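You operate a simulated robot arm through the tools that you are given. There is no shell and no other tool. Be economical: measure what you need, move in short steps, check, and stop when the job is done.

Carry out the task below with a simulated two-armed robot. There is one attempt and no reset: what you move stays moved.

JOB
Fetch the yellow-striped egg from the left half of the long steel bench and set it on the lower shelf of the hooded bench. Stack the M small grey tub from the left half of the long steel bench on top of the L small grey tub. Put the shut purple box on the right half of the long steel bench away on the bench top by the grey turntable. Take the round blue tub and put it on the shelf under the side bench. Shut the green gate. Pull the press slide open. Any order will do. Set down upright: yellow-striped egg. The press slide goes toward x -1.0, y +0.0, z +0.0 (a direction in the base frame).

The check looks at the end state, three seconds after you hand in, the way a careful person would. Anything else that was tipped, shoved, dropped, spilled or broken makes it a failure.

ROBOT AND FRAMES
Two 7-joint arms with fingered hands on one trunk, on a base that drives. Base frame: it is fixed to the floor where the robot stands at the start and does not move with it; the origin is under the middle of the robot, x ahead of it, y to its left, z up; the surface under the hand at the start is at about z = 0.8. Lengths are in m, angles in rad, forces in N, time in s.
The left shoulder is at the start at [0.2, 0.135, 0.97], the right one opposite. Places, roughly: bench top by the grey turntable (22x34 cm) [0.78, 1.6, 0.86]; green gate [0.5, -0.5, 0.9]; lower shelf of the hooded bench [1.5, 3.2, 0.3]; press slide [0.7, 2.9, 0.9]; round blue tub (12x12x9 cm) [-1.8, 8.3, 0.4]; shelf under the side bench [-0.1, 7.3, 0.3]; shut purple box [0.75, -0.5, 0.75]; small grey tub [0.75, 0.25, 0.75]; yellow-striped egg (5x5x6 cm) [0.5, 0.2, 0.8]. Payload 4 kg a hand.
The TCP of each hand is the grasp point between the finger pads, 0.025 m short of the fingertips. In the tool frame z runs along the fingers and y along their closing line. The gripper opens to 0.088 m. The gripper's body begins 0.029 m behind the TCP. The gripper is a hand of 4 fingers: y runs from the thumb to the fingers, the wrist lies at [-0.013, -0.106, -0.174] in the tool frame, and closing takes about 1.5 s.
Orientation is that of the tool frame in the base frame, as a unit quaternion [w, x, y, z]. With the fingers straight down and the wrist toward the robot, the tool's x, y and z point along [0, 1, 0], [1, 0, 0] and [0, 0, -1] of the base frame.

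CONTROLS
- The arms move only by the tool step_arm. It takes "left_commands", "right_commands" or both (then of equal length, played together; a hand with none holds still); each is a list of rows, each a list of 2 entries, a list of its own where there are three numbers: the shift along the tool's x, y, z in m, then the turn, a rotation vector about the tool's x, y, z in rad. In form: [[[dx, dy, dz], [ax, ay, az]], ...]. A call has 1 to 8 rows; each row is the pose to reach, as a shift and turn from the pose commanded when the call began, along the tool's axes at that moment. "left_gripper" and "right_gripper" are, for a hand that has rows, the closure in counts, from 0 (fully open) to 255 (shut), set as the call begins (left out, the last holds). A row lasts 0.2 s, in which the tool goes at most 0.05 m and 0.15 rad; a call with a longer step from one row to the next is refused whole, and so is a gripper value outside its range. Where a pose cannot be reached the arm comes as near as it can. A force on the tool above 40 N (or 10 N above the force at the start of the call, whichever is more), or a blocked arm, ends the call early, and 0.2 s more pass. Each finger travels about 0.153 m/s and halts on what it meets, pressing with about 22 N; the grip force reading is that of the motor and also rises with nothing between the fingers. The clock runs only during rows and for 0.2 s after the last one: add rows that repeat a pose to give the fingers time. The reply holds the time, the measured pose of the TCP, the force on the tool along the base axes, the opening and the grip force, in the units named above and with some noise, with the torque about the TCP (base axes, N m) and any sound that the robot's microphone picked up, and new pictures: "pictures" is both (left out), scene, wrist or none (wrist: the cameras of the hands that moved).
- Cameras (640 x 400 px; columns grow to the right, rows downward): "scene" is now at [0.1436, -0.0083, 1.5775]; the picture's right is [-0.02, -1.00, 0.00], its down [-0.70, 0.01, -0.71] and it looks along [0.71, -0.01, -0.70] (base axes); focal length 269 px, centre (320, 200). "left" rides on the left gripper at [-0.064, -0.083, -0.098] in its tool frame; the picture's right is [-0.62, -0.37, 0.69], its down [0.71, -0.63, 0.30] and it looks along [0.32, 0.68, 0.65] (tool axes); focal length 265 px, centre (320, 200). "right" rides on the right gripper at [0.064, -0.083, -0.098] in its tool frame; the picture's right is [-0.62, 0.37, -0.69], its down [-0.71, -0.63, 0.30] and it looks along [-0.33, 0.68, 0.65] (tool axes); focal length 265 px, centre (320, 200). There is no depth. A picture from a camera that has moved, and an enlarged one, comes with that camera's place and axes in the base frame and with its lens. The place of the scene camera against the robot may be out by one fixed shift of up to 0.012 m in any direction.
- move_column(by): slides the trunk up (or, below 0, down) by that many m; the arms and the scene camera ride with it, the base frame stays. It gives what a move gives, with no picture.
- roll_base(legs): drives the robot by 1 to 6 legs, each [ahead, left, turn to the left] in m, m and rad, along the robot's own axes; the way and the turn of a leg run together, so that a leg with both is an arc; at most 1.5 m and 3.142 rad a leg. The arms and the cameras ride along, it lands a little off, and it stops where it bumps. It gives what a move gives, and a new picture of the scene camera.
- curl_fingers(index, middle, ring, thumb_bend, thumb_turn, hand): sets how far each is bent, from 0 (flat) to 100 (curled in); at 30 the hand is open as for a grip, at 70 the pads meet at the TCP. One left out holds its place. A second passes; each finger stops where it meets its share of the squeeze, and holds until it gets a number again. A gripper value or a shape takes the hand back. It gives what a move gives, with no picture; readings hold the bend of each and the force on the fingers (four entries, about 0 where the hand has none), thumb and palm. thumb_turn goes from beside the hand (0) to across from the fingers (100), as for a grip.
- set_grasp(shape, hand): the hand has 4 fingers and takes this shape, open, in about a second: jaw (thumb against the fingers, like two jaws); tri (thumb and two fingers); tip (a fingertip pinch); poke (one finger out to press); point (the index stretched); flat (the hand flat); cup (the hand cupped); fist (a fist). The gripper value then closes the fingers along that shape, each until it touches; the sizes above hold for jaw. It gives what a move gives, with no picture.
- pan_tilt(pan, tilt): turns the head with the scene camera to pan (to the left, within 1.693 rad either way) and tilt (down, from -0.506 to 1.204), counted from straight ahead of the robot. It gives what a move gives, and a new picture of the scene camera.
- close_up(camera, box): a new picture of the part [left, top, right, bottom] of that camera's present view, enlarged. It takes no simulated time.
- hand_in(): hands the job in; it is judged then, once.

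Go step by step. Nothing tells you exact positions but the pictures and the camera data: compare them with the known pose of the tool, close in by small moves and look again before you grip or let go. The budget is 165 turns and 260 pictures, counting those below and the enlarged ones. Unless the task says otherwise, let go and move clear before handing in.

The tools are called after "Request:" by a JSON object that holds its "op" and its "data". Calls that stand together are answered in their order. step_arm: Moves the arms, as the interface text tells. Its arguments: {"type":"object","properties":{"left_commands":{"type":"array"},"left_gripper":{"type":"number"},"right_commands":{"type":"array"},"right_gripper":{"type":"number"},"pictures":{"type":"string","enum":["both","scene","wrist","none"]}},"required":[]} The other tools are called the same way: move_column (by) slides the trunk up or down; set_grasp (shape, hand) gives the hand a shape; curl_fingers (index, middle, ring, thumb_bend, thumb_turn, hand) moves the fingers one by one; roll_base (legs) drives the base; pan_tilt (pan, tilt) turns the head that bears the scene camera; close_up (camera, box) takes an enlarged picture of a part of a camera's view; hand_in () hands the job in.

At the start:

```text
clock: 0.0
left_eef_pos: [0.5589, 0.3321, 1.114]
left_tcp_rot: [0.0, 0.707, 0.707, 0.0]
left_wrist_force: [0.3, 0.4, 1.0]
left_ft_torque: [0.03, 0.02, -0.04]
left_width: 0.0875
left_grip_force: 0.0
left_shape: jaw
left_bend: [30.0, 30.0, 30.0, 30.0, 98.0]
left_finger forces: [0.1, 0.0, 0.1, 0.0, 0.1, 0.0]
right_eef_pos: [0.616, -0.1671, 1.1596]
right_tcp_rot: [0.0, 0.708, 0.707, 0.0]
right_wrist_force: [0.5, -1.2, 0.0]
right_ft_torque: [0.0, -0.01, 0.01]
right_width: 0.0879
right_grip_force: 0.1
right_shape: jaw
right_bend: [30.0, 30.0, 30.0, 30.0, 98.0]
right_finger forces: [0.0, 0.1, 0.1, 0.0, 0.0, 0.1]
trunk travel left (down, up): [-0.575, 0.195]
robot x, y, heading: [0.0013, 0.0037, 0.001]
head pan, tilt: [-0.016, 0.775]
```

scene: 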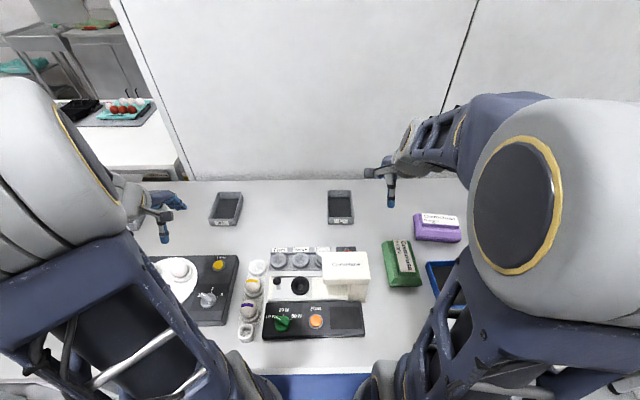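
right: 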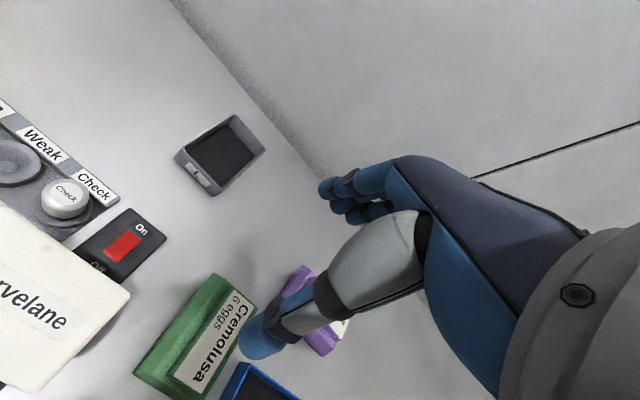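
left: 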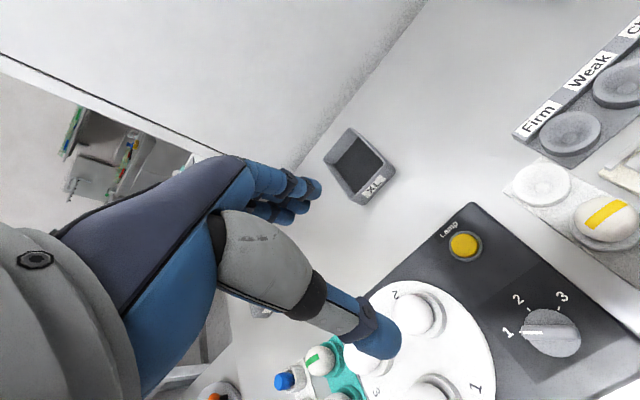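

I see the bench with two grey tubs at the back, the purple box, a green box and some eggs in a row. First I'll look closer at the labels and look around.

Request:
{"op": "close_up", "data": {"camera": "scene", "box": [140, 170, 380, 350]}}

Request:
{"op": "pan_tilt", "data": {"pan": 0.7, "tilt": 0.75}}

Request:
{"op": "pan_tilt", "data": {"pan": -0.7, "tilt": 0.75}}

```text
2.22 times, centred on (260, 260) of scene
camera zoom: at [0.1436, -0.0083, 1.5775], right [-0.02, -1.0, 0.0], down [-0.7, 0.01, -0.71], along [0.71, -0.01, -0.7], focal length 599 px, centre (453, 67)
```

zoom: 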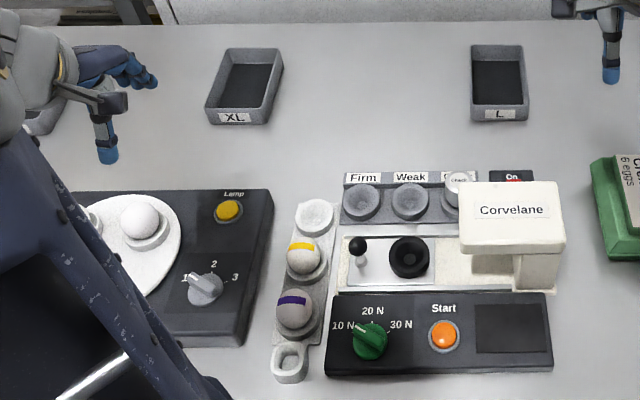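

```text
clock: 1.1
left_eef_pos: [0.5595, 0.3336, 1.1135]
left_tcp_rot: [0.001, 0.706, 0.708, 0.0]
left_wrist_force: [0.3, 0.3, -0.3]
left_ft_torque: [-0.01, -0.02, 0.0]
left_width: 0.0873
left_grip_force: 0.1
left_shape: jaw
left_bend: [30.0, 30.0, 30.0, 30.0, 98.0]
left_finger forces: [0.0, 0.1, 0.0, 0.0, 0.0, 0.0]
right_eef_pos: [0.6145, -0.1664, 1.1601]
right_tcp_rot: [0.0, 0.707, 0.707, 0.0]
right_wrist_force: [0.0, -0.2, 0.8]
right_ft_torque: [-0.04, 0.02, 0.05]
right_width: 0.0878
right_grip_force: 0.1
right_shape: jaw
right_bend: [30.0, 30.0, 30.0, 30.0, 98.0]
right_finger forces: [0.0, 0.0, 0.1, 0.0, 0.0, 0.1]
trunk travel left (down, up): [-0.575, 0.195]
robot x, y, heading: [0.0009, -0.0045, -0.001]
head pan, tilt: [0.7, 0.75]
camera scene: at [0.1253, 0.0463, 1.5795], right [0.64, -0.77, 0.0], down [-0.52, -0.44, -0.73], along [0.56, 0.47, -0.68], focal length 269 px, centre (320, 200)
```

scene: 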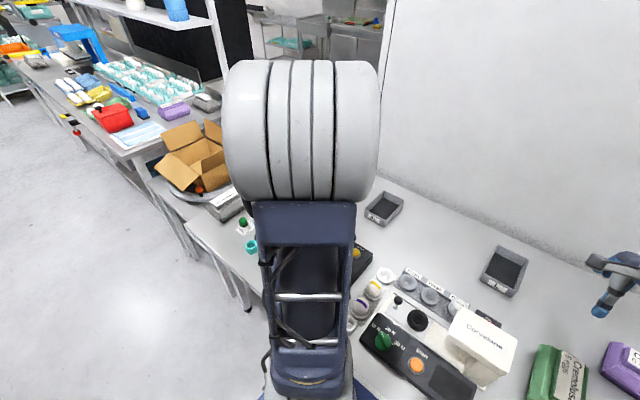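

```text
clock: 2.6
left_eef_pos: [0.5574, 0.3315, 1.1132]
left_tcp_rot: [-0.001, 0.707, 0.708, 0.001]
left_wrist_force: [0.2, 0.0, 0.6]
left_ft_torque: [0.01, -0.01, 0.01]
left_width: 0.0874
left_grip_force: 0.0
left_shape: jaw
left_bend: [30.0, 30.0, 30.0, 30.0, 98.0]
left_finger forces: [0.1, 0.0, 0.0, 0.0, 0.1, 0.1]
right_eef_pos: [0.6145, -0.1675, 1.1604]
right_tcp_rot: [0.0, 0.707, 0.707, 0.001]
right_wrist_force: [0.0, 0.0, -1.0]
right_ft_torque: [-0.02, 0.0, -0.02]
right_width: 0.0877
right_grip_force: 0.0
right_shape: jaw
right_bend: [30.0, 30.0, 30.0, 30.0, 98.0]
right_finger forces: [0.0, 0.0, 0.0, 0.1, 0.0, 0.0]
trunk travel left (down, up): [-0.575, 0.195]
robot x, y, heading: [-0.0047, 0.0004, 0.001]
head pan, tilt: [-0.7, 0.75]
camera scene: at [0.1252, -0.0603, 1.5795], right [-0.64, -0.77, 0.0], down [-0.52, 0.44, -0.73], along [0.56, -0.47, -0.68], focal length 269 px, centre (320, 200)
```

scene: 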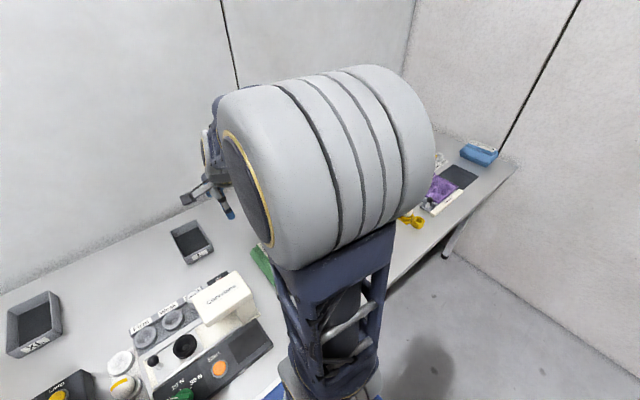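

The arms hide much of the bench. I'll roll back a bit to see around them.

Request:
{"op": "roll_base", "data": {"legs": [[-0.5, 0, 0]]}}

Request:
{"op": "pan_tilt", "data": {"pan": -0.3, "tilt": 0.6}}

Request:
{"op": "pan_tilt", "data": {"pan": 0.4, "tilt": 0.6}}

Request:
{"op": "pan_tilt", "data": {"pan": 1.2, "tilt": 0.4}}

```text
clock: 5.5
left_eef_pos: [0.0772, 0.3296, 1.1137]
left_tcp_rot: [0.0, 0.711, 0.704, 0.0]
left_wrist_force: [-0.4, 0.3, -0.6]
left_ft_torque: [-0.03, -0.02, 0.0]
left_width: 0.0874
left_grip_force: 0.1
left_shape: jaw
left_bend: [30.0, 30.0, 30.0, 30.0, 98.0]
left_finger forces: [0.0, 0.0, 0.1, 0.0, 0.0, 0.0]
right_eef_pos: [0.1282, -0.169, 1.1605]
right_tcp_rot: [0.001, 0.712, 0.702, 0.0]
right_wrist_force: [-0.1, -0.5, 0.0]
right_ft_torque: [0.03, 0.02, 0.0]
right_width: 0.0876
right_grip_force: 0.0
right_shape: jaw
right_bend: [30.0, 30.0, 30.0, 30.0, 98.0]
right_finger forces: [0.0, 0.0, 0.1, 0.1, 0.0, 0.0]
trunk travel left (down, up): [-0.575, 0.195]
robot x, y, heading: [-0.4852, 0.0044, -0.011]
head pan, tilt: [-0.7, 0.75]
stopped in leg 1: the robot was blocked; the commanded pose is now the measured one
camera scene: at [-0.3602, -0.0568, 1.5795], right [-0.65, -0.76, 0.0], down [-0.52, 0.45, -0.73], along [0.55, -0.48, -0.68], focal length 269 px, centre (320, 200)
```

scene: 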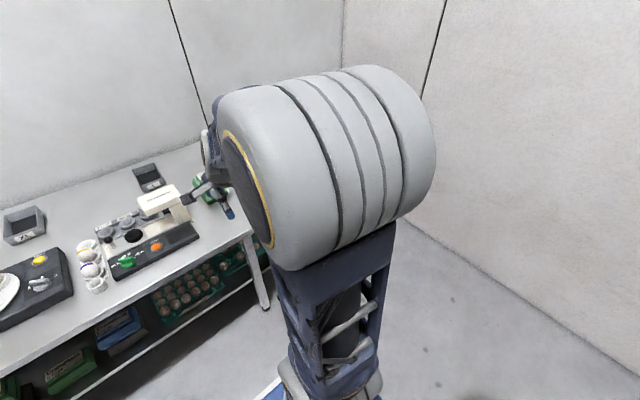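

```text
clock: 6.4
left_eef_pos: [0.078, 0.3313, 1.1147]
left_tcp_rot: [0.0, 0.711, 0.703, 0.0]
left_wrist_force: [-0.5, 0.8, -0.9]
left_ft_torque: [-0.01, -0.01, 0.0]
left_width: 0.0878
left_grip_force: 0.0
left_shape: jaw
left_bend: [30.0, 30.0, 30.0, 30.0, 98.0]
left_finger forces: [0.0, 0.1, 0.0, 0.0, 0.0, 0.1]
right_eef_pos: [0.1272, -0.1694, 1.1607]
right_tcp_rot: [0.0, 0.712, 0.702, 0.0]
right_wrist_force: [0.3, 0.4, 0.2]
right_ft_torque: [0.01, -0.03, 0.01]
right_width: 0.0877
right_grip_force: 0.0
right_shape: jaw
right_bend: [30.0, 30.0, 30.0, 30.0, 98.0]
right_finger forces: [0.1, 0.0, 0.0, 0.0, 0.0, 0.0]
trunk travel left (down, up): [-0.575, 0.195]
robot x, y, heading: [-0.4851, 0.0079, -0.006]
head pan, tilt: [-0.3, 0.6]
camera scene: at [-0.3388, -0.0298, 1.5924], right [-0.31, -0.95, 0.0], down [-0.54, 0.17, -0.82], along [0.79, -0.25, -0.57], focal length 269 px, centre (320, 200)
```

scene: 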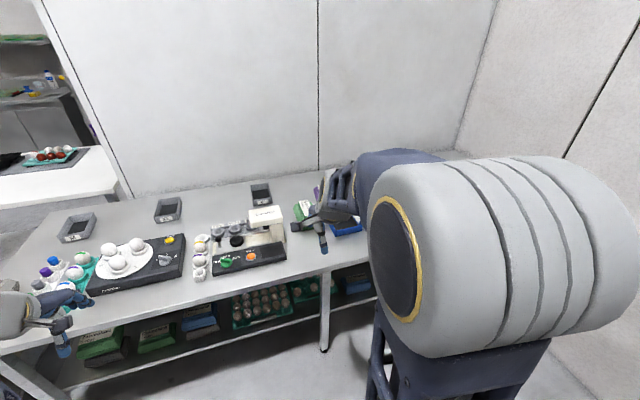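

```text
clock: 7.5
left_eef_pos: [0.0766, 0.3307, 1.1149]
left_tcp_rot: [-0.001, 0.711, 0.704, -0.001]
left_wrist_force: [-0.3, 0.1, -0.4]
left_ft_torque: [0.01, 0.03, 0.02]
left_width: 0.0878
left_grip_force: 0.0
left_shape: jaw
left_bend: [30.0, 30.0, 30.0, 30.0, 98.0]
left_finger forces: [0.0, 0.0, 0.1, 0.0, 0.0, 0.0]
right_eef_pos: [0.1287, -0.1694, 1.1614]
right_tcp_rot: [0.0, 0.711, 0.703, 0.0]
right_wrist_force: [-0.9, 0.4, 0.7]
right_ft_torque: [-0.02, 0.01, -0.04]
right_width: 0.0877
right_grip_force: 0.1
right_shape: jaw
right_bend: [30.0, 30.0, 30.0, 30.0, 98.0]
right_finger forces: [0.1, 0.1, 0.1, 0.1, 0.0, 0.0]
trunk travel left (down, up): [-0.575, 0.195]
robot x, y, heading: [-0.4868, 0.0034, -0.012]
head pan, tilt: [0.4, 0.6]
camera scene: at [-0.341, 0.0308, 1.5924], right [0.38, -0.93, 0.0], down [-0.52, -0.21, -0.83], along [0.76, 0.31, -0.56], focal length 269 px, centre (320, 200)
```

scene: 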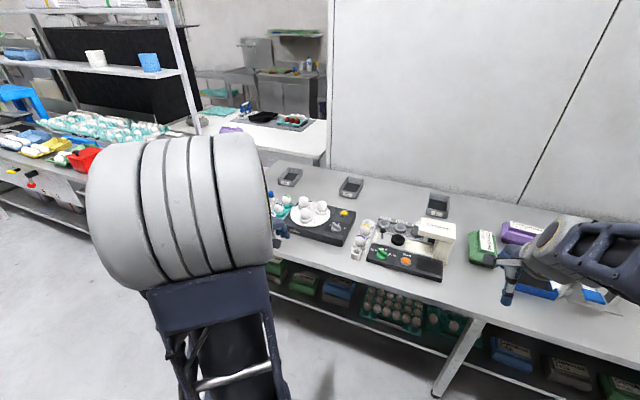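

```text
clock: 8.6
left_eef_pos: [0.0765, 0.3306, 1.1152]
left_tcp_rot: [0.0, 0.71, 0.704, 0.0]
left_wrist_force: [0.2, -0.2, 0.7]
left_ft_torque: [0.03, 0.0, -0.01]
left_width: 0.0879
left_grip_force: 0.0
left_shape: jaw
left_bend: [30.0, 30.0, 30.0, 30.0, 98.0]
left_finger forces: [0.0, 0.1, 0.1, 0.0, 0.0, 0.0]
right_eef_pos: [0.1284, -0.17, 1.1595]
right_tcp_rot: [0.0, 0.712, 0.703, -0.001]
right_wrist_force: [0.4, 0.5, -0.3]
right_ft_torque: [0.03, 0.01, 0.01]
right_width: 0.0878
right_grip_force: 0.1
right_shape: jaw
right_bend: [30.0, 30.0, 30.0, 30.0, 98.0]
right_finger forces: [0.0, 0.0, 0.0, 0.0, 0.0, 0.0]
trunk travel left (down, up): [-0.575, 0.195]
robot x, y, heading: [-0.4832, 0.0081, -0.01]
head pan, tilt: [1.201, 0.4]
camera scene: at [-0.3883, 0.0833, 1.6106], right [0.93, -0.37, 0.0], down [-0.15, -0.36, -0.92], along [0.34, 0.85, -0.39], focal length 269 px, centre (320, 200)
```

scene: 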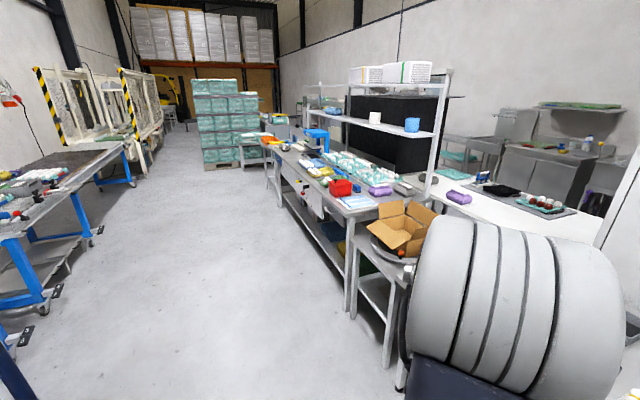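

Something is behind me, so I stay here. More views: straight ahead and right.

Request:
{"op": "pan_tilt", "data": {"pan": 0.05, "tilt": 0.55}}

Request:
{"op": "close_up", "data": {"camera": "scene", "box": [80, 150, 320, 300]}}

Request:
{"op": "close_up", "data": {"camera": "scene", "box": [320, 150, 560, 300]}}

Request:
{"op": "pan_tilt", "data": {"pan": 1.69, "tilt": 0.4}}

Request:
{"op": "pan_tilt", "data": {"pan": -1.5, "tilt": 0.6}}

```text
clock: 10.0
left_eef_pos: [0.0777, 0.331, 1.1152]
left_tcp_rot: [0.0, 0.71, 0.704, 0.0]
left_wrist_force: [-0.1, 0.3, 0.3]
left_ft_torque: [0.01, -0.02, 0.02]
left_width: 0.0877
left_grip_force: 0.1
left_shape: jaw
left_bend: [30.0, 30.0, 30.0, 30.0, 98.0]
left_finger forces: [0.1, 0.0, 0.1, 0.0, 0.0, 0.0]
right_eef_pos: [0.1275, -0.1684, 1.1601]
right_tcp_rot: [-0.001, 0.711, 0.703, 0.0]
right_wrist_force: [-0.4, -1.4, -0.1]
right_ft_torque: [-0.02, 0.03, -0.01]
right_width: 0.0878
right_grip_force: 0.0
right_shape: jaw
right_bend: [30.0, 30.0, 30.0, 30.0, 98.0]
right_finger forces: [0.1, 0.0, 0.0, 0.1, 0.1, 0.0]
trunk travel left (down, up): [-0.575, 0.195]
robot x, y, heading: [-0.4863, 0.0044, -0.01]
head pan, tilt: [0.051, 0.55]
camera scene: at [-0.3331, 0.001, 1.5969], right [0.04, -1.0, 0.0], down [-0.52, -0.02, -0.85], along [0.85, 0.03, -0.52], focal length 269 px, centre (320, 200)
```

scene: 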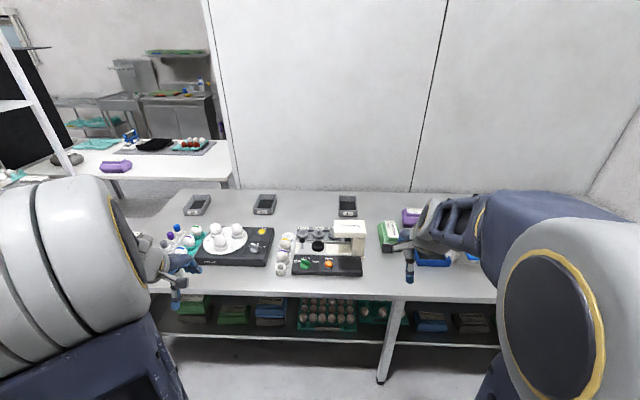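

```text
2.67 times, centred on (200, 225) of scene
camera zoom: at [-0.3331, 0.001, 1.5969], right [0.04, -1.0, 0.0], down [-0.52, -0.02, -0.85], along [0.85, 0.03, -0.52], focal length 718 px, centre (640, 133)
```

zoom: 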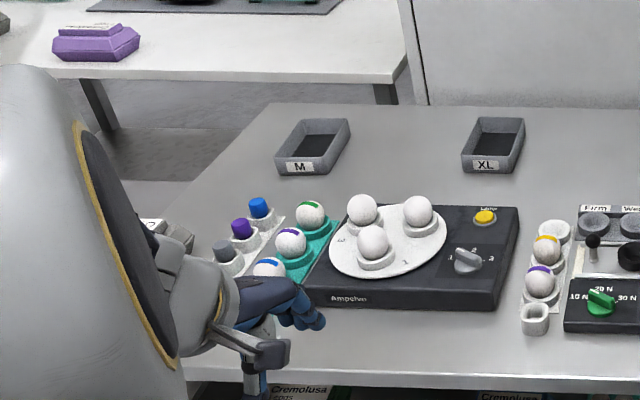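

```text
2.67 times, centred on (440, 225) of scene
camera zoom: at [-0.3331, 0.001, 1.5969], right [0.04, -1.0, 0.0], down [-0.52, -0.02, -0.85], along [0.85, 0.03, -0.52], focal length 718 px, centre (0, 133)
```

zoom: 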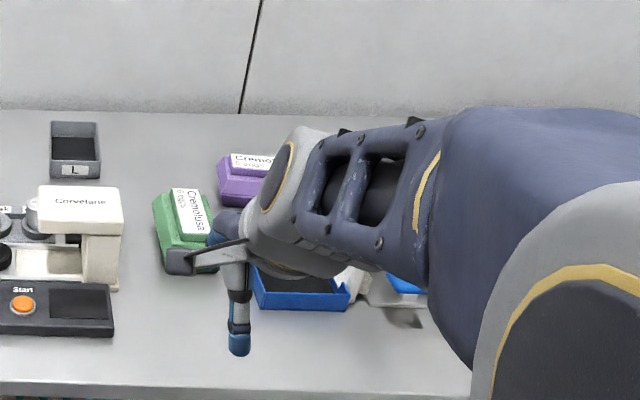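

```text
clock: 11.7
left_eef_pos: [0.0765, 0.3304, 1.1162]
left_tcp_rot: [0.0, 0.711, 0.703, 0.0]
left_wrist_force: [0.4, -0.4, -0.4]
left_ft_torque: [0.01, -0.01, 0.01]
left_width: 0.0879
left_grip_force: 0.1
left_shape: jaw
left_bend: [30.0, 30.0, 30.0, 30.0, 98.0]
left_finger forces: [0.0, 0.0, 0.1, 0.1, 0.0, 0.0]
right_eef_pos: [0.1272, -0.1693, 1.1609]
right_tcp_rot: [0.0, 0.711, 0.703, 0.0]
right_wrist_force: [0.4, -0.9, 0.6]
right_ft_torque: [0.02, -0.02, 0.03]
right_width: 0.0878
right_grip_force: 0.1
right_shape: jaw
right_bend: [30.0, 30.0, 30.0, 30.0, 98.0]
right_finger forces: [0.0, 0.0, 0.0, 0.0, 0.1, 0.0]
trunk travel left (down, up): [-0.575, 0.195]
robot x, y, heading: [-0.4866, 0.0046, -0.012]
head pan, tilt: [1.689, 0.4]
camera scene: at [-0.4327, 0.0895, 1.6106], right [0.99, 0.11, 0.0], down [0.04, -0.39, -0.92], along [-0.1, 0.92, -0.39], focal length 269 px, centre (320, 200)
```

scene: 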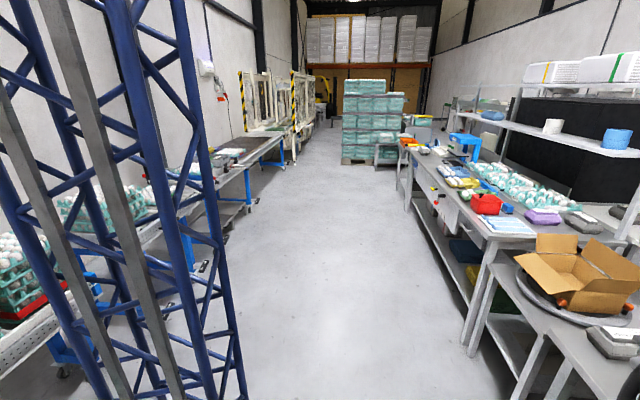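

```text
clock: 14.4
left_eef_pos: [0.0763, 0.3309, 1.1146]
left_tcp_rot: [-0.001, 0.711, 0.703, -0.001]
left_wrist_force: [-0.6, -0.6, -0.1]
left_ft_torque: [-0.01, -0.01, -0.03]
left_width: 0.0877
left_grip_force: 0.0
left_shape: jaw
left_bend: [30.0, 30.0, 30.0, 30.0, 98.0]
left_finger forces: [0.0, 0.1, 0.0, 0.1, 0.1, 0.1]
right_eef_pos: [0.1281, -0.1694, 1.1622]
right_tcp_rot: [-0.001, 0.711, 0.703, 0.001]
right_wrist_force: [0.5, -0.1, -0.7]
right_ft_torque: [-0.05, 0.0, 0.03]
right_width: 0.0876
right_grip_force: 0.0
right_shape: jaw
right_bend: [30.0, 30.0, 30.0, 30.0, 98.0]
right_finger forces: [0.0, 0.0, 0.0, 0.0, 0.0, 0.1]
trunk travel left (down, up): [-0.575, 0.195]
robot x, y, heading: [-0.4863, 0.0046, -0.012]
head pan, tilt: [-1.499, 0.6]
camera scene: at [-0.4175, -0.0909, 1.5924], right [-1.0, -0.06, 0.0], down [-0.03, 0.56, -0.83], along [0.05, -0.82, -0.56], focal length 269 px, centre (320, 200)
```

scene: 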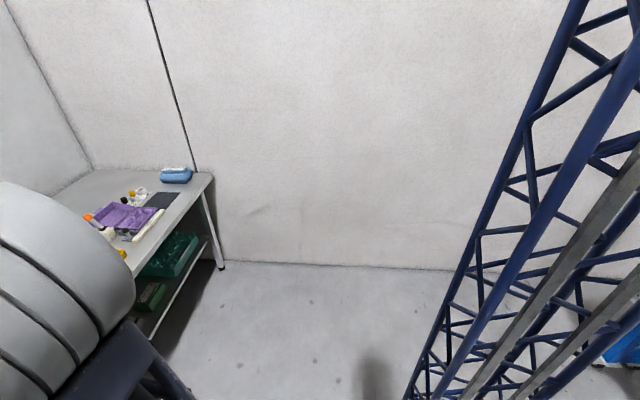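

I turn to the right to see the right half of the bench between the arms.

Request:
{"op": "roll_base", "data": {"legs": [[0.12, 0, 0], [0, 0, -0.5]]}}

Request:
{"op": "pan_tilt", "data": {"pan": 0, "tilt": 0.6}}

Request:
{"op": "close_up", "data": {"camera": "scene", "box": [120, 130, 440, 330]}}

```text
clock: 17.1
left_eef_pos: [0.2835, 0.0148, 1.1153]
left_tcp_rot: [-0.001, 0.865, 0.502, 0.0]
left_wrist_force: [-0.1, -0.3, -0.4]
left_ft_torque: [0.03, -0.01, 0.03]
left_width: 0.0876
left_grip_force: 0.1
left_shape: jaw
left_bend: [30.0, 30.0, 30.0, 30.0, 98.0]
left_finger forces: [0.0, 0.0, 0.1, 0.0, 0.0, 0.0]
right_eef_pos: [0.0856, -0.4469, 1.161]
right_tcp_rot: [0.0, 0.865, 0.502, 0.0]
right_wrist_force: [-0.5, 0.0, -0.3]
right_ft_torque: [-0.02, -0.02, -0.01]
right_width: 0.0875
right_grip_force: 0.0
right_shape: jaw
right_bend: [30.0, 30.0, 30.0, 30.0, 98.0]
right_finger forces: [0.1, 0.1, 0.0, 0.0, 0.1, 0.0]
trunk travel left (down, up): [-0.575, 0.195]
robot x, y, heading: [-0.3667, -0.0016, -0.523]
head pan, tilt: [-1.499, 0.6]
camera scene: at [-0.3498, -0.1129, 1.5924], right [-0.9, 0.43, 0.0], down [0.24, 0.51, -0.83], along [-0.36, -0.74, -0.56], focal length 269 px, centre (320, 200)
```

scene: 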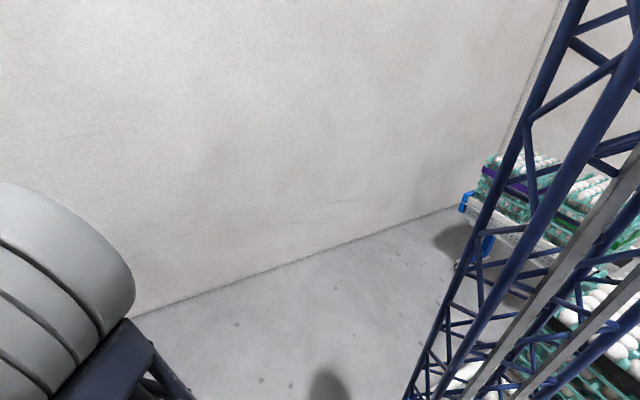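

```text
clock: 18.7
left_eef_pos: [0.2845, 0.0149, 1.1152]
left_tcp_rot: [0.0, 0.865, 0.502, 0.0]
left_wrist_force: [-0.4, 0.5, -0.3]
left_ft_torque: [0.02, -0.02, 0.0]
left_width: 0.0877
left_grip_force: 0.0
left_shape: jaw
left_bend: [30.0, 30.0, 30.0, 30.0, 98.0]
left_finger forces: [0.0, 0.0, 0.0, 0.1, 0.0, 0.1]
right_eef_pos: [0.0846, -0.4475, 1.1611]
right_tcp_rot: [0.0, 0.866, 0.5, -0.001]
right_wrist_force: [0.8, 0.0, -0.3]
right_ft_torque: [0.03, 0.01, -0.01]
right_width: 0.0879
right_grip_force: 0.1
right_shape: jaw
right_bend: [30.0, 30.0, 30.0, 30.0, 98.0]
right_finger forces: [0.1, 0.0, 0.1, 0.0, 0.0, 0.0]
trunk travel left (down, up): [-0.575, 0.195]
robot x, y, heading: [-0.3668, 0.0027, -0.524]
head pan, tilt: [0.0, 0.6]
camera scene: at [-0.2348, -0.0771, 1.5924], right [-0.5, -0.87, 0.0], down [-0.49, 0.28, -0.83], along [0.72, -0.41, -0.56], focal length 269 px, centre (320, 200)
```

scene: 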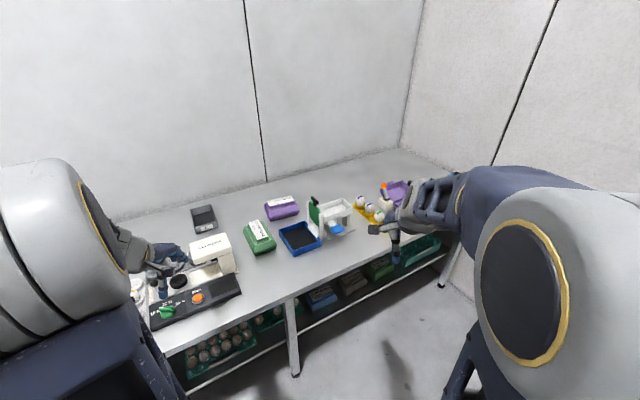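

```text
2.00 times, centred on (280, 230) of scene
camera zoom: at [-0.2348, -0.0771, 1.5924], right [-0.5, -0.87, 0.0], down [-0.49, 0.28, -0.83], along [0.72, -0.41, -0.56], focal length 539 px, centre (400, 140)
```

zoom: 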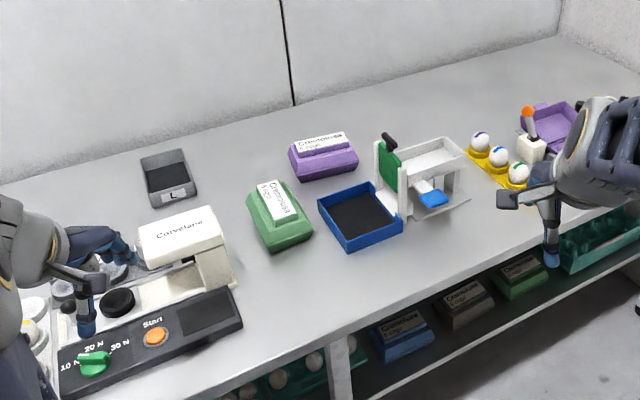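

The green gate is the raised guillotine panel with a black knob on a small white chute. I'll zoom in.

Request:
{"op": "close_up", "data": {"camera": "scene", "box": [270, 180, 370, 250]}}

Request:
{"op": "close_up", "data": {"camera": "scene", "box": [340, 160, 480, 260]}}

```text
5.71 times, centred on (320, 215) of scene
camera zoom: at [-0.2348, -0.0771, 1.5924], right [-0.5, -0.87, 0.0], down [-0.49, 0.28, -0.83], along [0.72, -0.41, -0.56], focal length 1539 px, centre (320, 114)
```

zoom: 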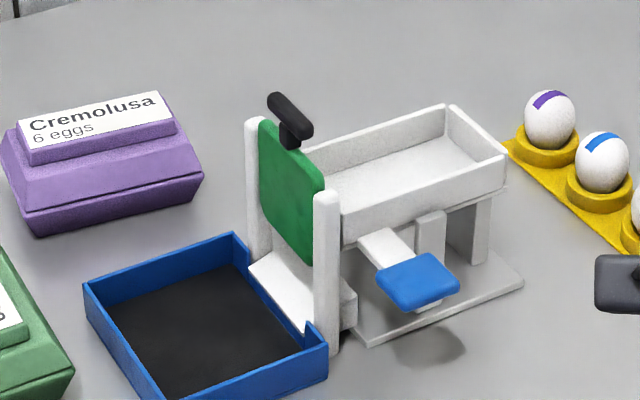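

```text
4.00 times, centred on (410, 210) of scene
camera zoom: at [-0.2348, -0.0771, 1.5924], right [-0.5, -0.87, 0.0], down [-0.49, 0.28, -0.83], along [0.72, -0.41, -0.56], focal length 1078 px, centre (-40, 160)
```

zoom: 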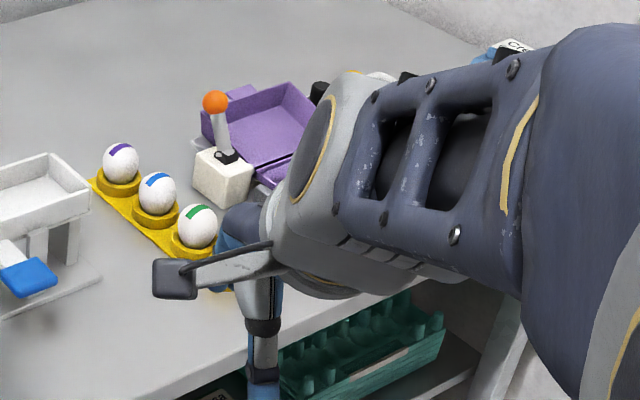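

Gate panel estimated at y≈-0.51, x 0.50–0.62, with the knob top near z≈0.98; the purple box is about (0.79,-0.44). I drive to about (0,-0.2) facing ahead to use the right hand.

Request:
{"op": "roll_base", "data": {"legs": [[0, 0, 0.524], [0.35, -0.2, 0]]}}

Request:
{"op": "close_up", "data": {"camera": "right", "box": [0, 0, 640, 400]}}

```text
clock: 22.6
left_eef_pos: [0.5388, 0.1441, 1.1151]
left_tcp_rot: [-0.001, 0.703, 0.711, 0.001]
left_wrist_force: [-1.0, -0.4, 0.1]
left_ft_torque: [0.0, 0.02, -0.01]
left_width: 0.0879
left_grip_force: 0.0
left_shape: jaw
left_bend: [30.0, 30.0, 30.0, 30.0, 98.0]
left_finger forces: [0.0, 0.1, 0.0, 0.1, 0.0, 0.1]
right_eef_pos: [0.6014, -0.3543, 1.1602]
right_tcp_rot: [0.0, 0.704, 0.711, -0.001]
right_wrist_force: [-0.8, 1.0, 0.0]
right_ft_torque: [0.01, 0.0, 0.0]
right_width: 0.0878
right_grip_force: 0.0
right_shape: jaw
right_bend: [30.0, 30.0, 30.0, 30.0, 98.0]
right_finger forces: [0.0, 0.0, 0.0, 0.1, 0.0, 0.1]
trunk travel left (down, up): [-0.575, 0.195]
robot x, y, heading: [-0.0146, -0.1953, 0.008]
head pan, tilt: [0.0, 0.6]
camera scene: at [0.1347, -0.1985, 1.5924], right [0.01, -1.0, 0.0], down [-0.56, -0.01, -0.83], along [0.82, 0.01, -0.57], focal length 269 px, centre (320, 200)
```

scene: 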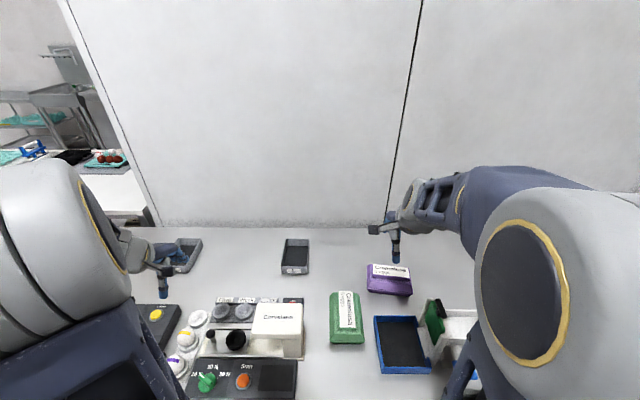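

```text
1.00 times, centred on (320, 200) of right (not enlarged: the box is as wide or as high as the picture)
camera zoom: at [0.5168, -0.2898, 1.259], right [0.37, -0.62, 0.69], down [-0.62, -0.72, -0.3], along [0.69, -0.32, -0.65], focal length 265 px, centre (320, 200)
```

zoom: 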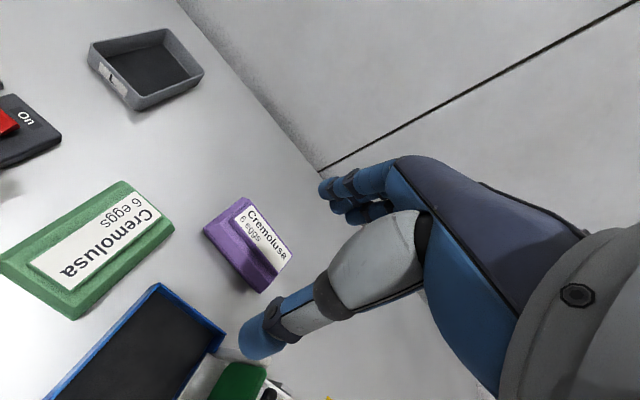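

I bring the right hand, closed, over the gate knob and look.

Request:
{"op": "step_arm", "data": {"right_commands": [[[-0.04, -0.01, 0], [0, 0, 0]], [[-0.08, -0.02, 0], [0, 0, 0]], [[-0.12, -0.03, 0], [0, 0, 0]], [[-0.156, -0.04, 0.01], [0, 0, 0]], [[-0.156, -0.04, 0.02], [0, 0, 0]], [[-0.156, -0.04, 0.02], [0, 0, 0]], [[-0.156, -0.04, 0.02], [0, 0, 0]]], "right_gripper": 255}}

Request:
{"op": "pan_tilt", "data": {"pan": -0.5, "tilt": 0.7}}

```text
clock: 24.2
left_eef_pos: [0.5391, 0.1443, 1.1146]
left_tcp_rot: [0.0, 0.703, 0.711, 0.001]
left_wrist_force: [0.1, 0.0, -0.3]
left_ft_torque: [0.0, -0.03, 0.0]
left_width: 0.088
left_grip_force: 0.1
left_shape: jaw
left_bend: [30.0, 30.0, 30.0, 30.0, 98.0]
left_finger forces: [0.0, 0.0, 0.0, 0.0, 0.0, 0.0]
right_eef_pos: [0.5611, -0.5105, 1.1385]
right_tcp_rot: [-0.001, 0.705, 0.71, -0.001]
right_wrist_force: [0.3, -0.3, -0.6]
right_ft_torque: [-0.02, 0.02, -0.01]
right_width: 0.0
right_grip_force: 21.8
right_shape: jaw
right_bend: [70.0, 70.0, 70.0, 38.0, 100.0]
right_finger forces: [0.0, 0.1, 0.0, 0.1, 0.0, 0.1]
trunk travel left (down, up): [-0.575, 0.195]
robot x, y, heading: [-0.0123, -0.1961, 0.01]
head pan, tilt: [0.0, 0.6]
camera scene: at [0.1347, -0.1985, 1.5924], right [0.01, -1.0, 0.0], down [-0.56, -0.01, -0.83], along [0.82, 0.01, -0.56], focal length 269 px, centre (320, 200)
camera right: at [0.4782, -0.4459, 1.2376], right [0.37, -0.62, 0.69], down [-0.62, -0.72, -0.3], along [0.69, -0.32, -0.65], focal length 265 px, centre (320, 200)
```

scene: 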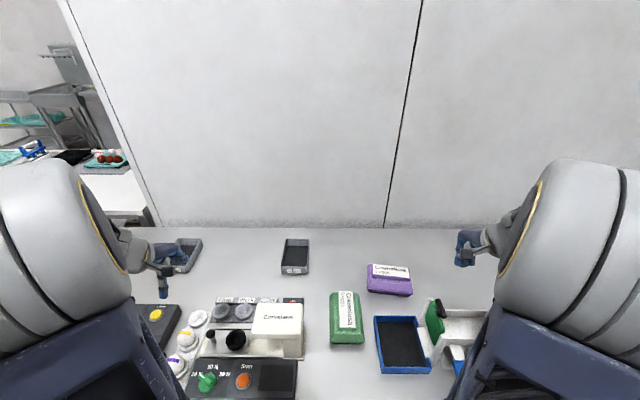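
right: 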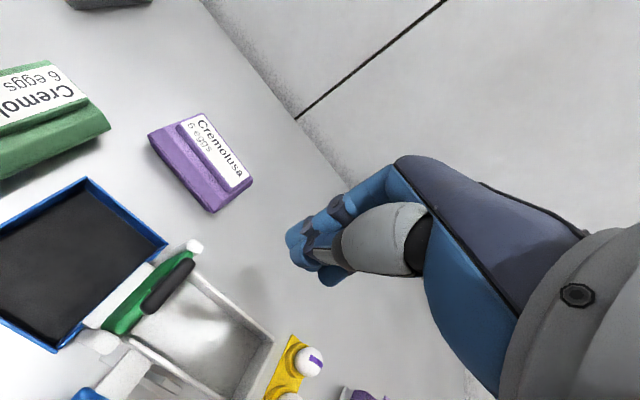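

```text
clock: 25.2
left_eef_pos: [0.5391, 0.1442, 1.1159]
left_tcp_rot: [0.0, 0.703, 0.711, 0.0]
left_wrist_force: [-0.8, 0.0, 0.2]
left_ft_torque: [0.0, -0.01, 0.0]
left_width: 0.0879
left_grip_force: 0.2
left_shape: jaw
left_bend: [30.0, 30.0, 30.0, 30.0, 98.0]
left_finger forces: [0.1, 0.1, 0.1, 0.1, 0.0, 0.0]
right_eef_pos: [0.5621, -0.5104, 1.1398]
right_tcp_rot: [0.0, 0.704, 0.71, 0.0]
right_wrist_force: [-0.4, -0.6, -1.1]
right_ft_torque: [-0.01, 0.01, 0.07]
right_width: 0.0
right_grip_force: 22.1
right_shape: jaw
right_bend: [70.0, 70.0, 70.0, 38.0, 100.0]
right_finger forces: [0.1, 0.0, 0.0, 0.0, 0.0, 0.0]
trunk travel left (down, up): [-0.575, 0.195]
robot x, y, heading: [-0.0179, -0.1877, 0.012]
head pan, tilt: [-0.499, 0.7]
camera scene: at [0.1213, -0.2392, 1.5838], right [-0.47, -0.88, 0.0], down [-0.57, 0.3, -0.77], along [0.68, -0.36, -0.64], focal length 269 px, centre (320, 200)
```

scene: 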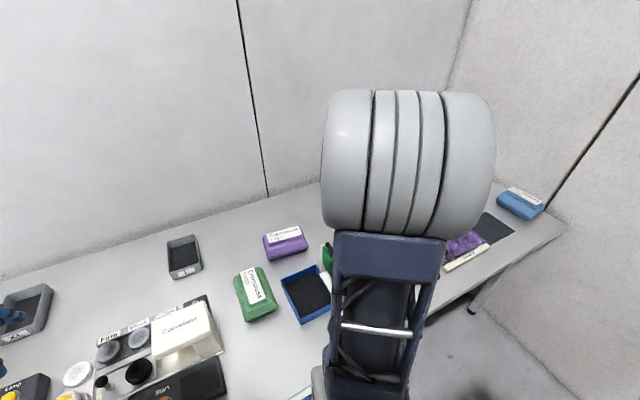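

Knob is estimated at (0.54,-0.492,≈0.985). I line up and come down just above it.

Request:
{"op": "step_arm", "data": {"right_commands": [[[0.019, -0.02, 0.02], [0, 0, 0]], [[0.019, -0.02, 0.06], [0, 0, 0]], [[0.019, -0.02, 0.09], [0, 0, 0]], [[0.019, -0.02, 0.09], [0, 0, 0]]]}}

```text
clock: 26.2
left_eef_pos: [0.5399, 0.1444, 1.1158]
left_tcp_rot: [0.0, 0.704, 0.711, 0.001]
left_wrist_force: [-0.3, -0.1, 0.4]
left_ft_torque: [-0.02, 0.01, 0.03]
left_width: 0.0877
left_grip_force: 0.1
left_shape: jaw
left_bend: [30.0, 30.0, 30.0, 30.0, 98.0]
left_finger forces: [0.1, 0.0, 0.0, 0.0, 0.0, 0.0]
right_eef_pos: [0.5417, -0.4915, 1.0517]
right_tcp_rot: [0.0, 0.705, 0.709, 0.0]
right_wrist_force: [-0.6, 1.0, 0.2]
right_ft_torque: [-0.01, 0.0, -0.01]
right_width: 0.0
right_grip_force: 21.9
right_shape: jaw
right_bend: [70.0, 70.0, 70.0, 38.0, 100.0]
right_finger forces: [0.1, 0.0, 0.1, 0.0, 0.1, 0.0]
trunk travel left (down, up): [-0.575, 0.195]
robot x, y, heading: [-0.0164, -0.1895, 0.007]
head pan, tilt: [-0.499, 0.7]
camera scene: at [0.1212, -0.2392, 1.5838], right [-0.47, -0.88, 0.0], down [-0.57, 0.3, -0.76], along [0.68, -0.36, -0.64], focal length 269 px, centre (320, 200)
camera right: at [0.4581, -0.4269, 1.1504], right [0.37, -0.62, 0.69], down [-0.62, -0.72, -0.3], along [0.69, -0.32, -0.65], focal length 265 px, centre (320, 200)
```

scene: 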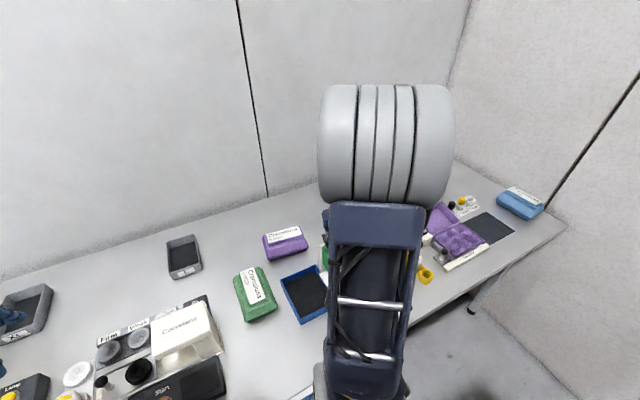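
right: 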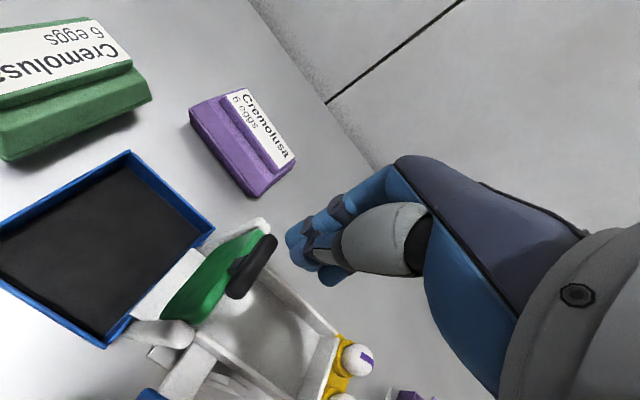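

The fingertips are above the knob. I press down slowly.

Request:
{"op": "step_arm", "data": {"right_commands": [[[0.003, -0.003, 0.02], [0, 0, 0]], [[0.003, -0.003, 0.04], [0, 0, 0]], [[0.003, -0.003, 0.055], [0, 0, 0]], [[0.003, -0.003, 0.07], [0, 0, 0]], [[0.003, -0.003, 0.085], [0, 0, 0]], [[0.003, -0.003, 0.1], [0, 0, 0]]], "pictures": "wrist"}}

```text
clock: 27.2
left_eef_pos: [0.5382, 0.1445, 1.1165]
left_tcp_rot: [0.0, 0.703, 0.711, 0.001]
left_wrist_force: [0.5, 0.8, -0.6]
left_ft_torque: [0.0, 0.02, 0.0]
left_width: 0.0875
left_grip_force: 0.0
left_shape: jaw
left_bend: [30.0, 30.0, 30.0, 30.0, 98.0]
left_finger forces: [0.1, 0.0, 0.0, 0.0, 0.1, 0.1]
right_eef_pos: [0.541, -0.4887, 0.9851]
right_tcp_rot: [0.005, 0.705, 0.71, 0.006]
right_wrist_force: [-3.4, 0.9, 21.5]
right_ft_torque: [0.03, 0.17, -0.04]
right_width: 0.0
right_grip_force: 21.9
right_shape: jaw
right_bend: [70.0, 70.0, 70.0, 38.0, 100.0]
right_finger forces: [0.0, 0.0, 0.0, 0.0, 40.6, 0.0]
trunk travel left (down, up): [-0.575, 0.195]
robot x, y, heading: [-0.0132, -0.1902, 0.01]
head pan, tilt: [-0.499, 0.7]
stopped in row 5 (right hand): the force on the tool passed its limit at 50 N (the readings are from after the stop); the commanded pose is now the measured one
camera right: at [0.4561, -0.4241, 1.0815], right [0.36, -0.62, 0.7], down [-0.62, -0.72, -0.31], along [0.7, -0.32, -0.64], focal length 265 px, centre (320, 200)
```

right: 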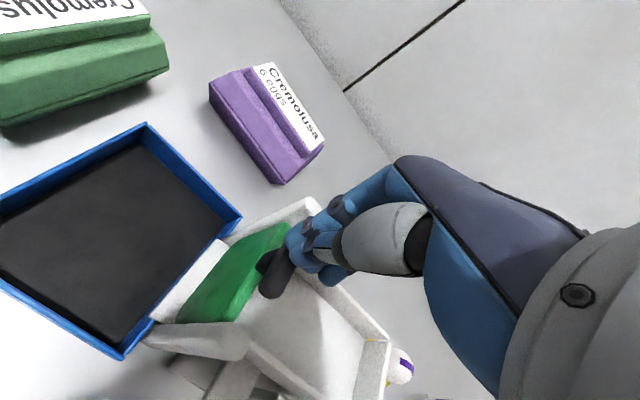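

The contact is on the knob's far end. Close-up before continuing.

Request:
{"op": "close_up", "data": {"camera": "right", "box": [160, 190, 400, 340]}}

```text
2.67 times, centred on (280, 265) of right
camera zoom: at [0.4561, -0.4241, 1.0815], right [0.36, -0.62, 0.7], down [-0.62, -0.72, -0.31], along [0.7, -0.32, -0.64], focal length 708 px, centre (427, 27)
```

zoom: 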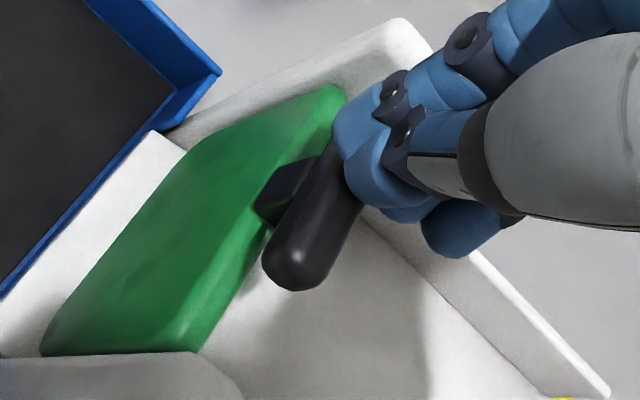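

The gate went down about 3 cm. I lift slightly, shift back toward the robot by 12 mm and press on.

Request:
{"op": "step_arm", "data": {"right_commands": [[[0, 0, -0.015], [0, 0, 0]], [[0, -0.014, -0.012], [0, 0, 0]], [[0, -0.014, 0.0], [0, 0, 0]], [[0, -0.014, 0.015], [0, 0, 0]], [[0, -0.014, 0.03], [0, 0, 0]], [[0, -0.014, 0.045], [0, 0, 0]], [[0, -0.014, 0.06], [0, 0, 0]]], "pictures": "wrist"}}

```text
clock: 28.1
left_eef_pos: [0.5395, 0.1446, 1.1159]
left_tcp_rot: [0.001, 0.704, 0.71, 0.001]
left_wrist_force: [0.7, 0.0, -0.4]
left_ft_torque: [-0.02, -0.03, 0.02]
left_width: 0.0881
left_grip_force: 0.0
left_shape: jaw
left_bend: [30.0, 30.0, 30.0, 30.0, 98.0]
left_finger forces: [0.0, 0.1, 0.0, 0.0, 0.0, 0.0]
right_eef_pos: [0.531, -0.4914, 0.9856]
right_tcp_rot: [0.01, 0.705, 0.709, 0.01]
right_wrist_force: [-4.5, 1.1, 23.7]
right_ft_torque: [0.03, 0.1, 0.0]
right_width: 0.0001
right_grip_force: 21.8
right_shape: jaw
right_bend: [70.0, 70.0, 70.0, 38.0, 100.0]
right_finger forces: [0.1, 0.1, 0.0, 0.0, 46.5, 0.0]
trunk travel left (down, up): [-0.575, 0.195]
robot x, y, heading: [-0.0162, -0.1918, 0.011]
head pan, tilt: [-0.499, 0.7]
stopped in row 4 (right hand): the force on the tool passed its limit at 55 N (the readings are from after the stop); the commanded pose is now the measured one
camera right: at [0.4438, -0.4262, 1.0803], right [0.35, -0.62, 0.7], down [-0.62, -0.72, -0.32], along [0.7, -0.32, -0.63], focal length 265 px, centre (320, 200)
```

right: 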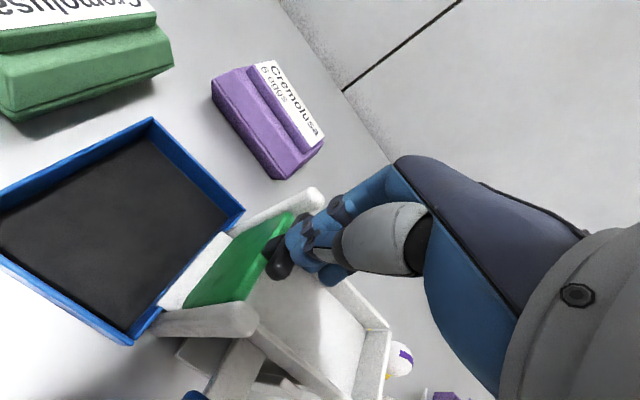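

It hit a firm stop at the same height; perhaps it is already shut. I lift away and check the panel's lower edge.

Request:
{"op": "step_arm", "data": {"right_commands": [[[0, 0, -0.04], [0, 0, 0]], [[0.04, -0.02, -0.06], [0, 0, 0]], [[0.08, -0.05, -0.06], [0, 0, 0]], [[0.11, -0.08, -0.06], [0, 0, 0]], [[0.14, -0.1, -0.06], [0, 0, 0]]], "pictures": "wrist"}}

Request:
{"op": "pan_tilt", "data": {"pan": -0.35, "tilt": 0.9}}

```text
clock: 29.4
left_eef_pos: [0.5406, 0.1433, 1.1156]
left_tcp_rot: [-0.001, 0.704, 0.71, 0.001]
left_wrist_force: [-0.2, -0.5, -0.1]
left_ft_torque: [0.0, 0.0, 0.01]
left_width: 0.0878
left_grip_force: 0.0
left_shape: jaw
left_bend: [30.0, 30.0, 30.0, 30.0, 98.0]
left_finger forces: [0.0, 0.0, 0.0, 0.1, 0.0, 0.0]
right_eef_pos: [0.51, -0.3818, 1.0952]
right_tcp_rot: [0.009, 0.704, 0.71, 0.008]
right_wrist_force: [0.1, -0.1, 0.2]
right_ft_torque: [0.03, 0.02, 0.0]
right_width: 0.0001
right_grip_force: 21.6
right_shape: jaw
right_bend: [70.0, 70.0, 70.0, 38.0, 100.0]
right_finger forces: [0.0, 0.1, 0.1, 0.0, 0.0, 0.0]
right hand out of reach, approached as far as the arm can: row 3, 4, 5
trunk travel left (down, up): [-0.575, 0.195]
robot x, y, heading: [-0.0124, -0.19, 0.011]
head pan, tilt: [-0.499, 0.7]
camera right: at [0.4245, -0.3164, 1.191], right [0.36, -0.62, 0.7], down [-0.62, -0.72, -0.32], along [0.7, -0.32, -0.64], focal length 265 px, centre (320, 200)
```

right: 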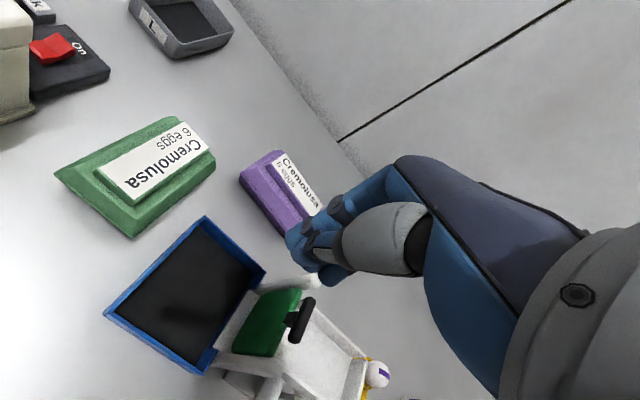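

```text
clock: 30.1
left_eef_pos: [0.5392, 0.1429, 1.1154]
left_tcp_rot: [0.0, 0.703, 0.711, 0.0]
left_wrist_force: [0.5, -0.8, -0.6]
left_ft_torque: [-0.02, -0.01, 0.01]
left_width: 0.0876
left_grip_force: 0.0
left_shape: jaw
left_bend: [30.0, 30.0, 30.0, 30.0, 98.0]
left_finger forces: [0.1, 0.0, 0.0, 0.0, 0.0, 0.0]
right_eef_pos: [0.5099, -0.3815, 1.0933]
right_tcp_rot: [0.007, 0.704, 0.71, 0.008]
right_wrist_force: [0.5, -0.7, 0.8]
right_ft_torque: [-0.02, -0.06, -0.05]
right_width: 0.0003
right_grip_force: 21.4
right_shape: jaw
right_bend: [70.0, 70.0, 70.0, 38.0, 100.0]
right_finger forces: [0.1, 0.0, 0.0, 0.0, 0.0, 0.0]
trunk travel left (down, up): [-0.575, 0.195]
robot x, y, heading: [-0.0143, -0.1896, 0.011]
head pan, tilt: [-0.351, 0.901]
camera scene: at [0.1175, -0.2246, 1.5677], right [-0.34, -0.94, 0.0], down [-0.74, 0.26, -0.62], along [0.59, -0.21, -0.78], focal length 269 px, centre (320, 200)
```

scene: 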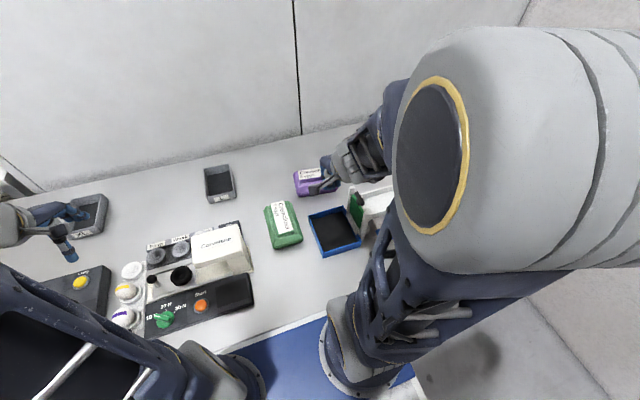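

Request:
{"op": "close_up", "data": {"camera": "right", "box": [190, 250, 390, 400]}}

Request:
{"op": "close_up", "data": {"camera": "scene", "box": [290, 160, 410, 260]}}

```text
2.67 times, centred on (290, 325) of right
camera zoom: at [0.4244, -0.3165, 1.1908], right [0.36, -0.62, 0.7], down [-0.62, -0.72, -0.32], along [0.7, -0.32, -0.64], focal length 708 px, centre (400, -133)
```

zoom: 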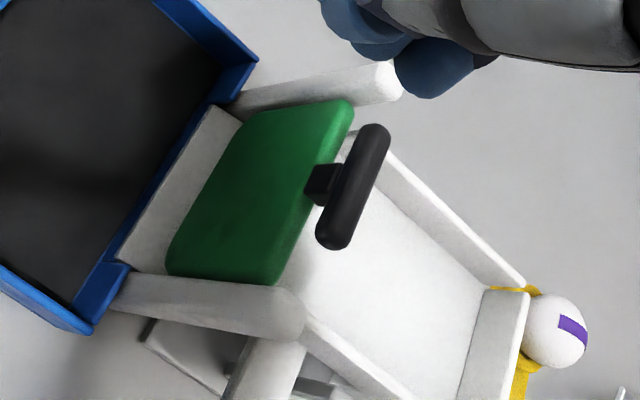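

```text
4.00 times, centred on (350, 210) of scene
camera zoom: at [0.1175, -0.2246, 1.5677], right [-0.34, -0.94, 0.0], down [-0.74, 0.26, -0.62], along [0.59, -0.21, -0.78], focal length 1078 px, centre (200, 160)
```

zoom: 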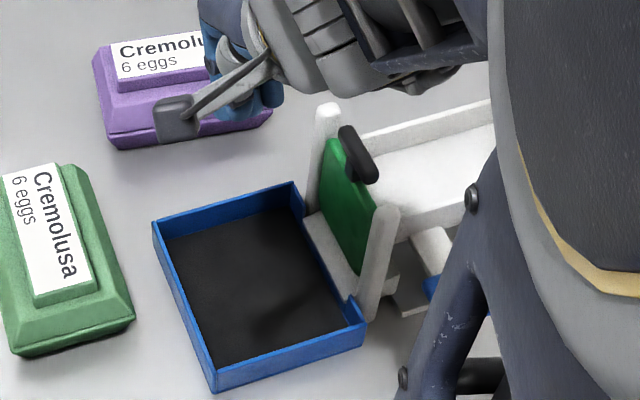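

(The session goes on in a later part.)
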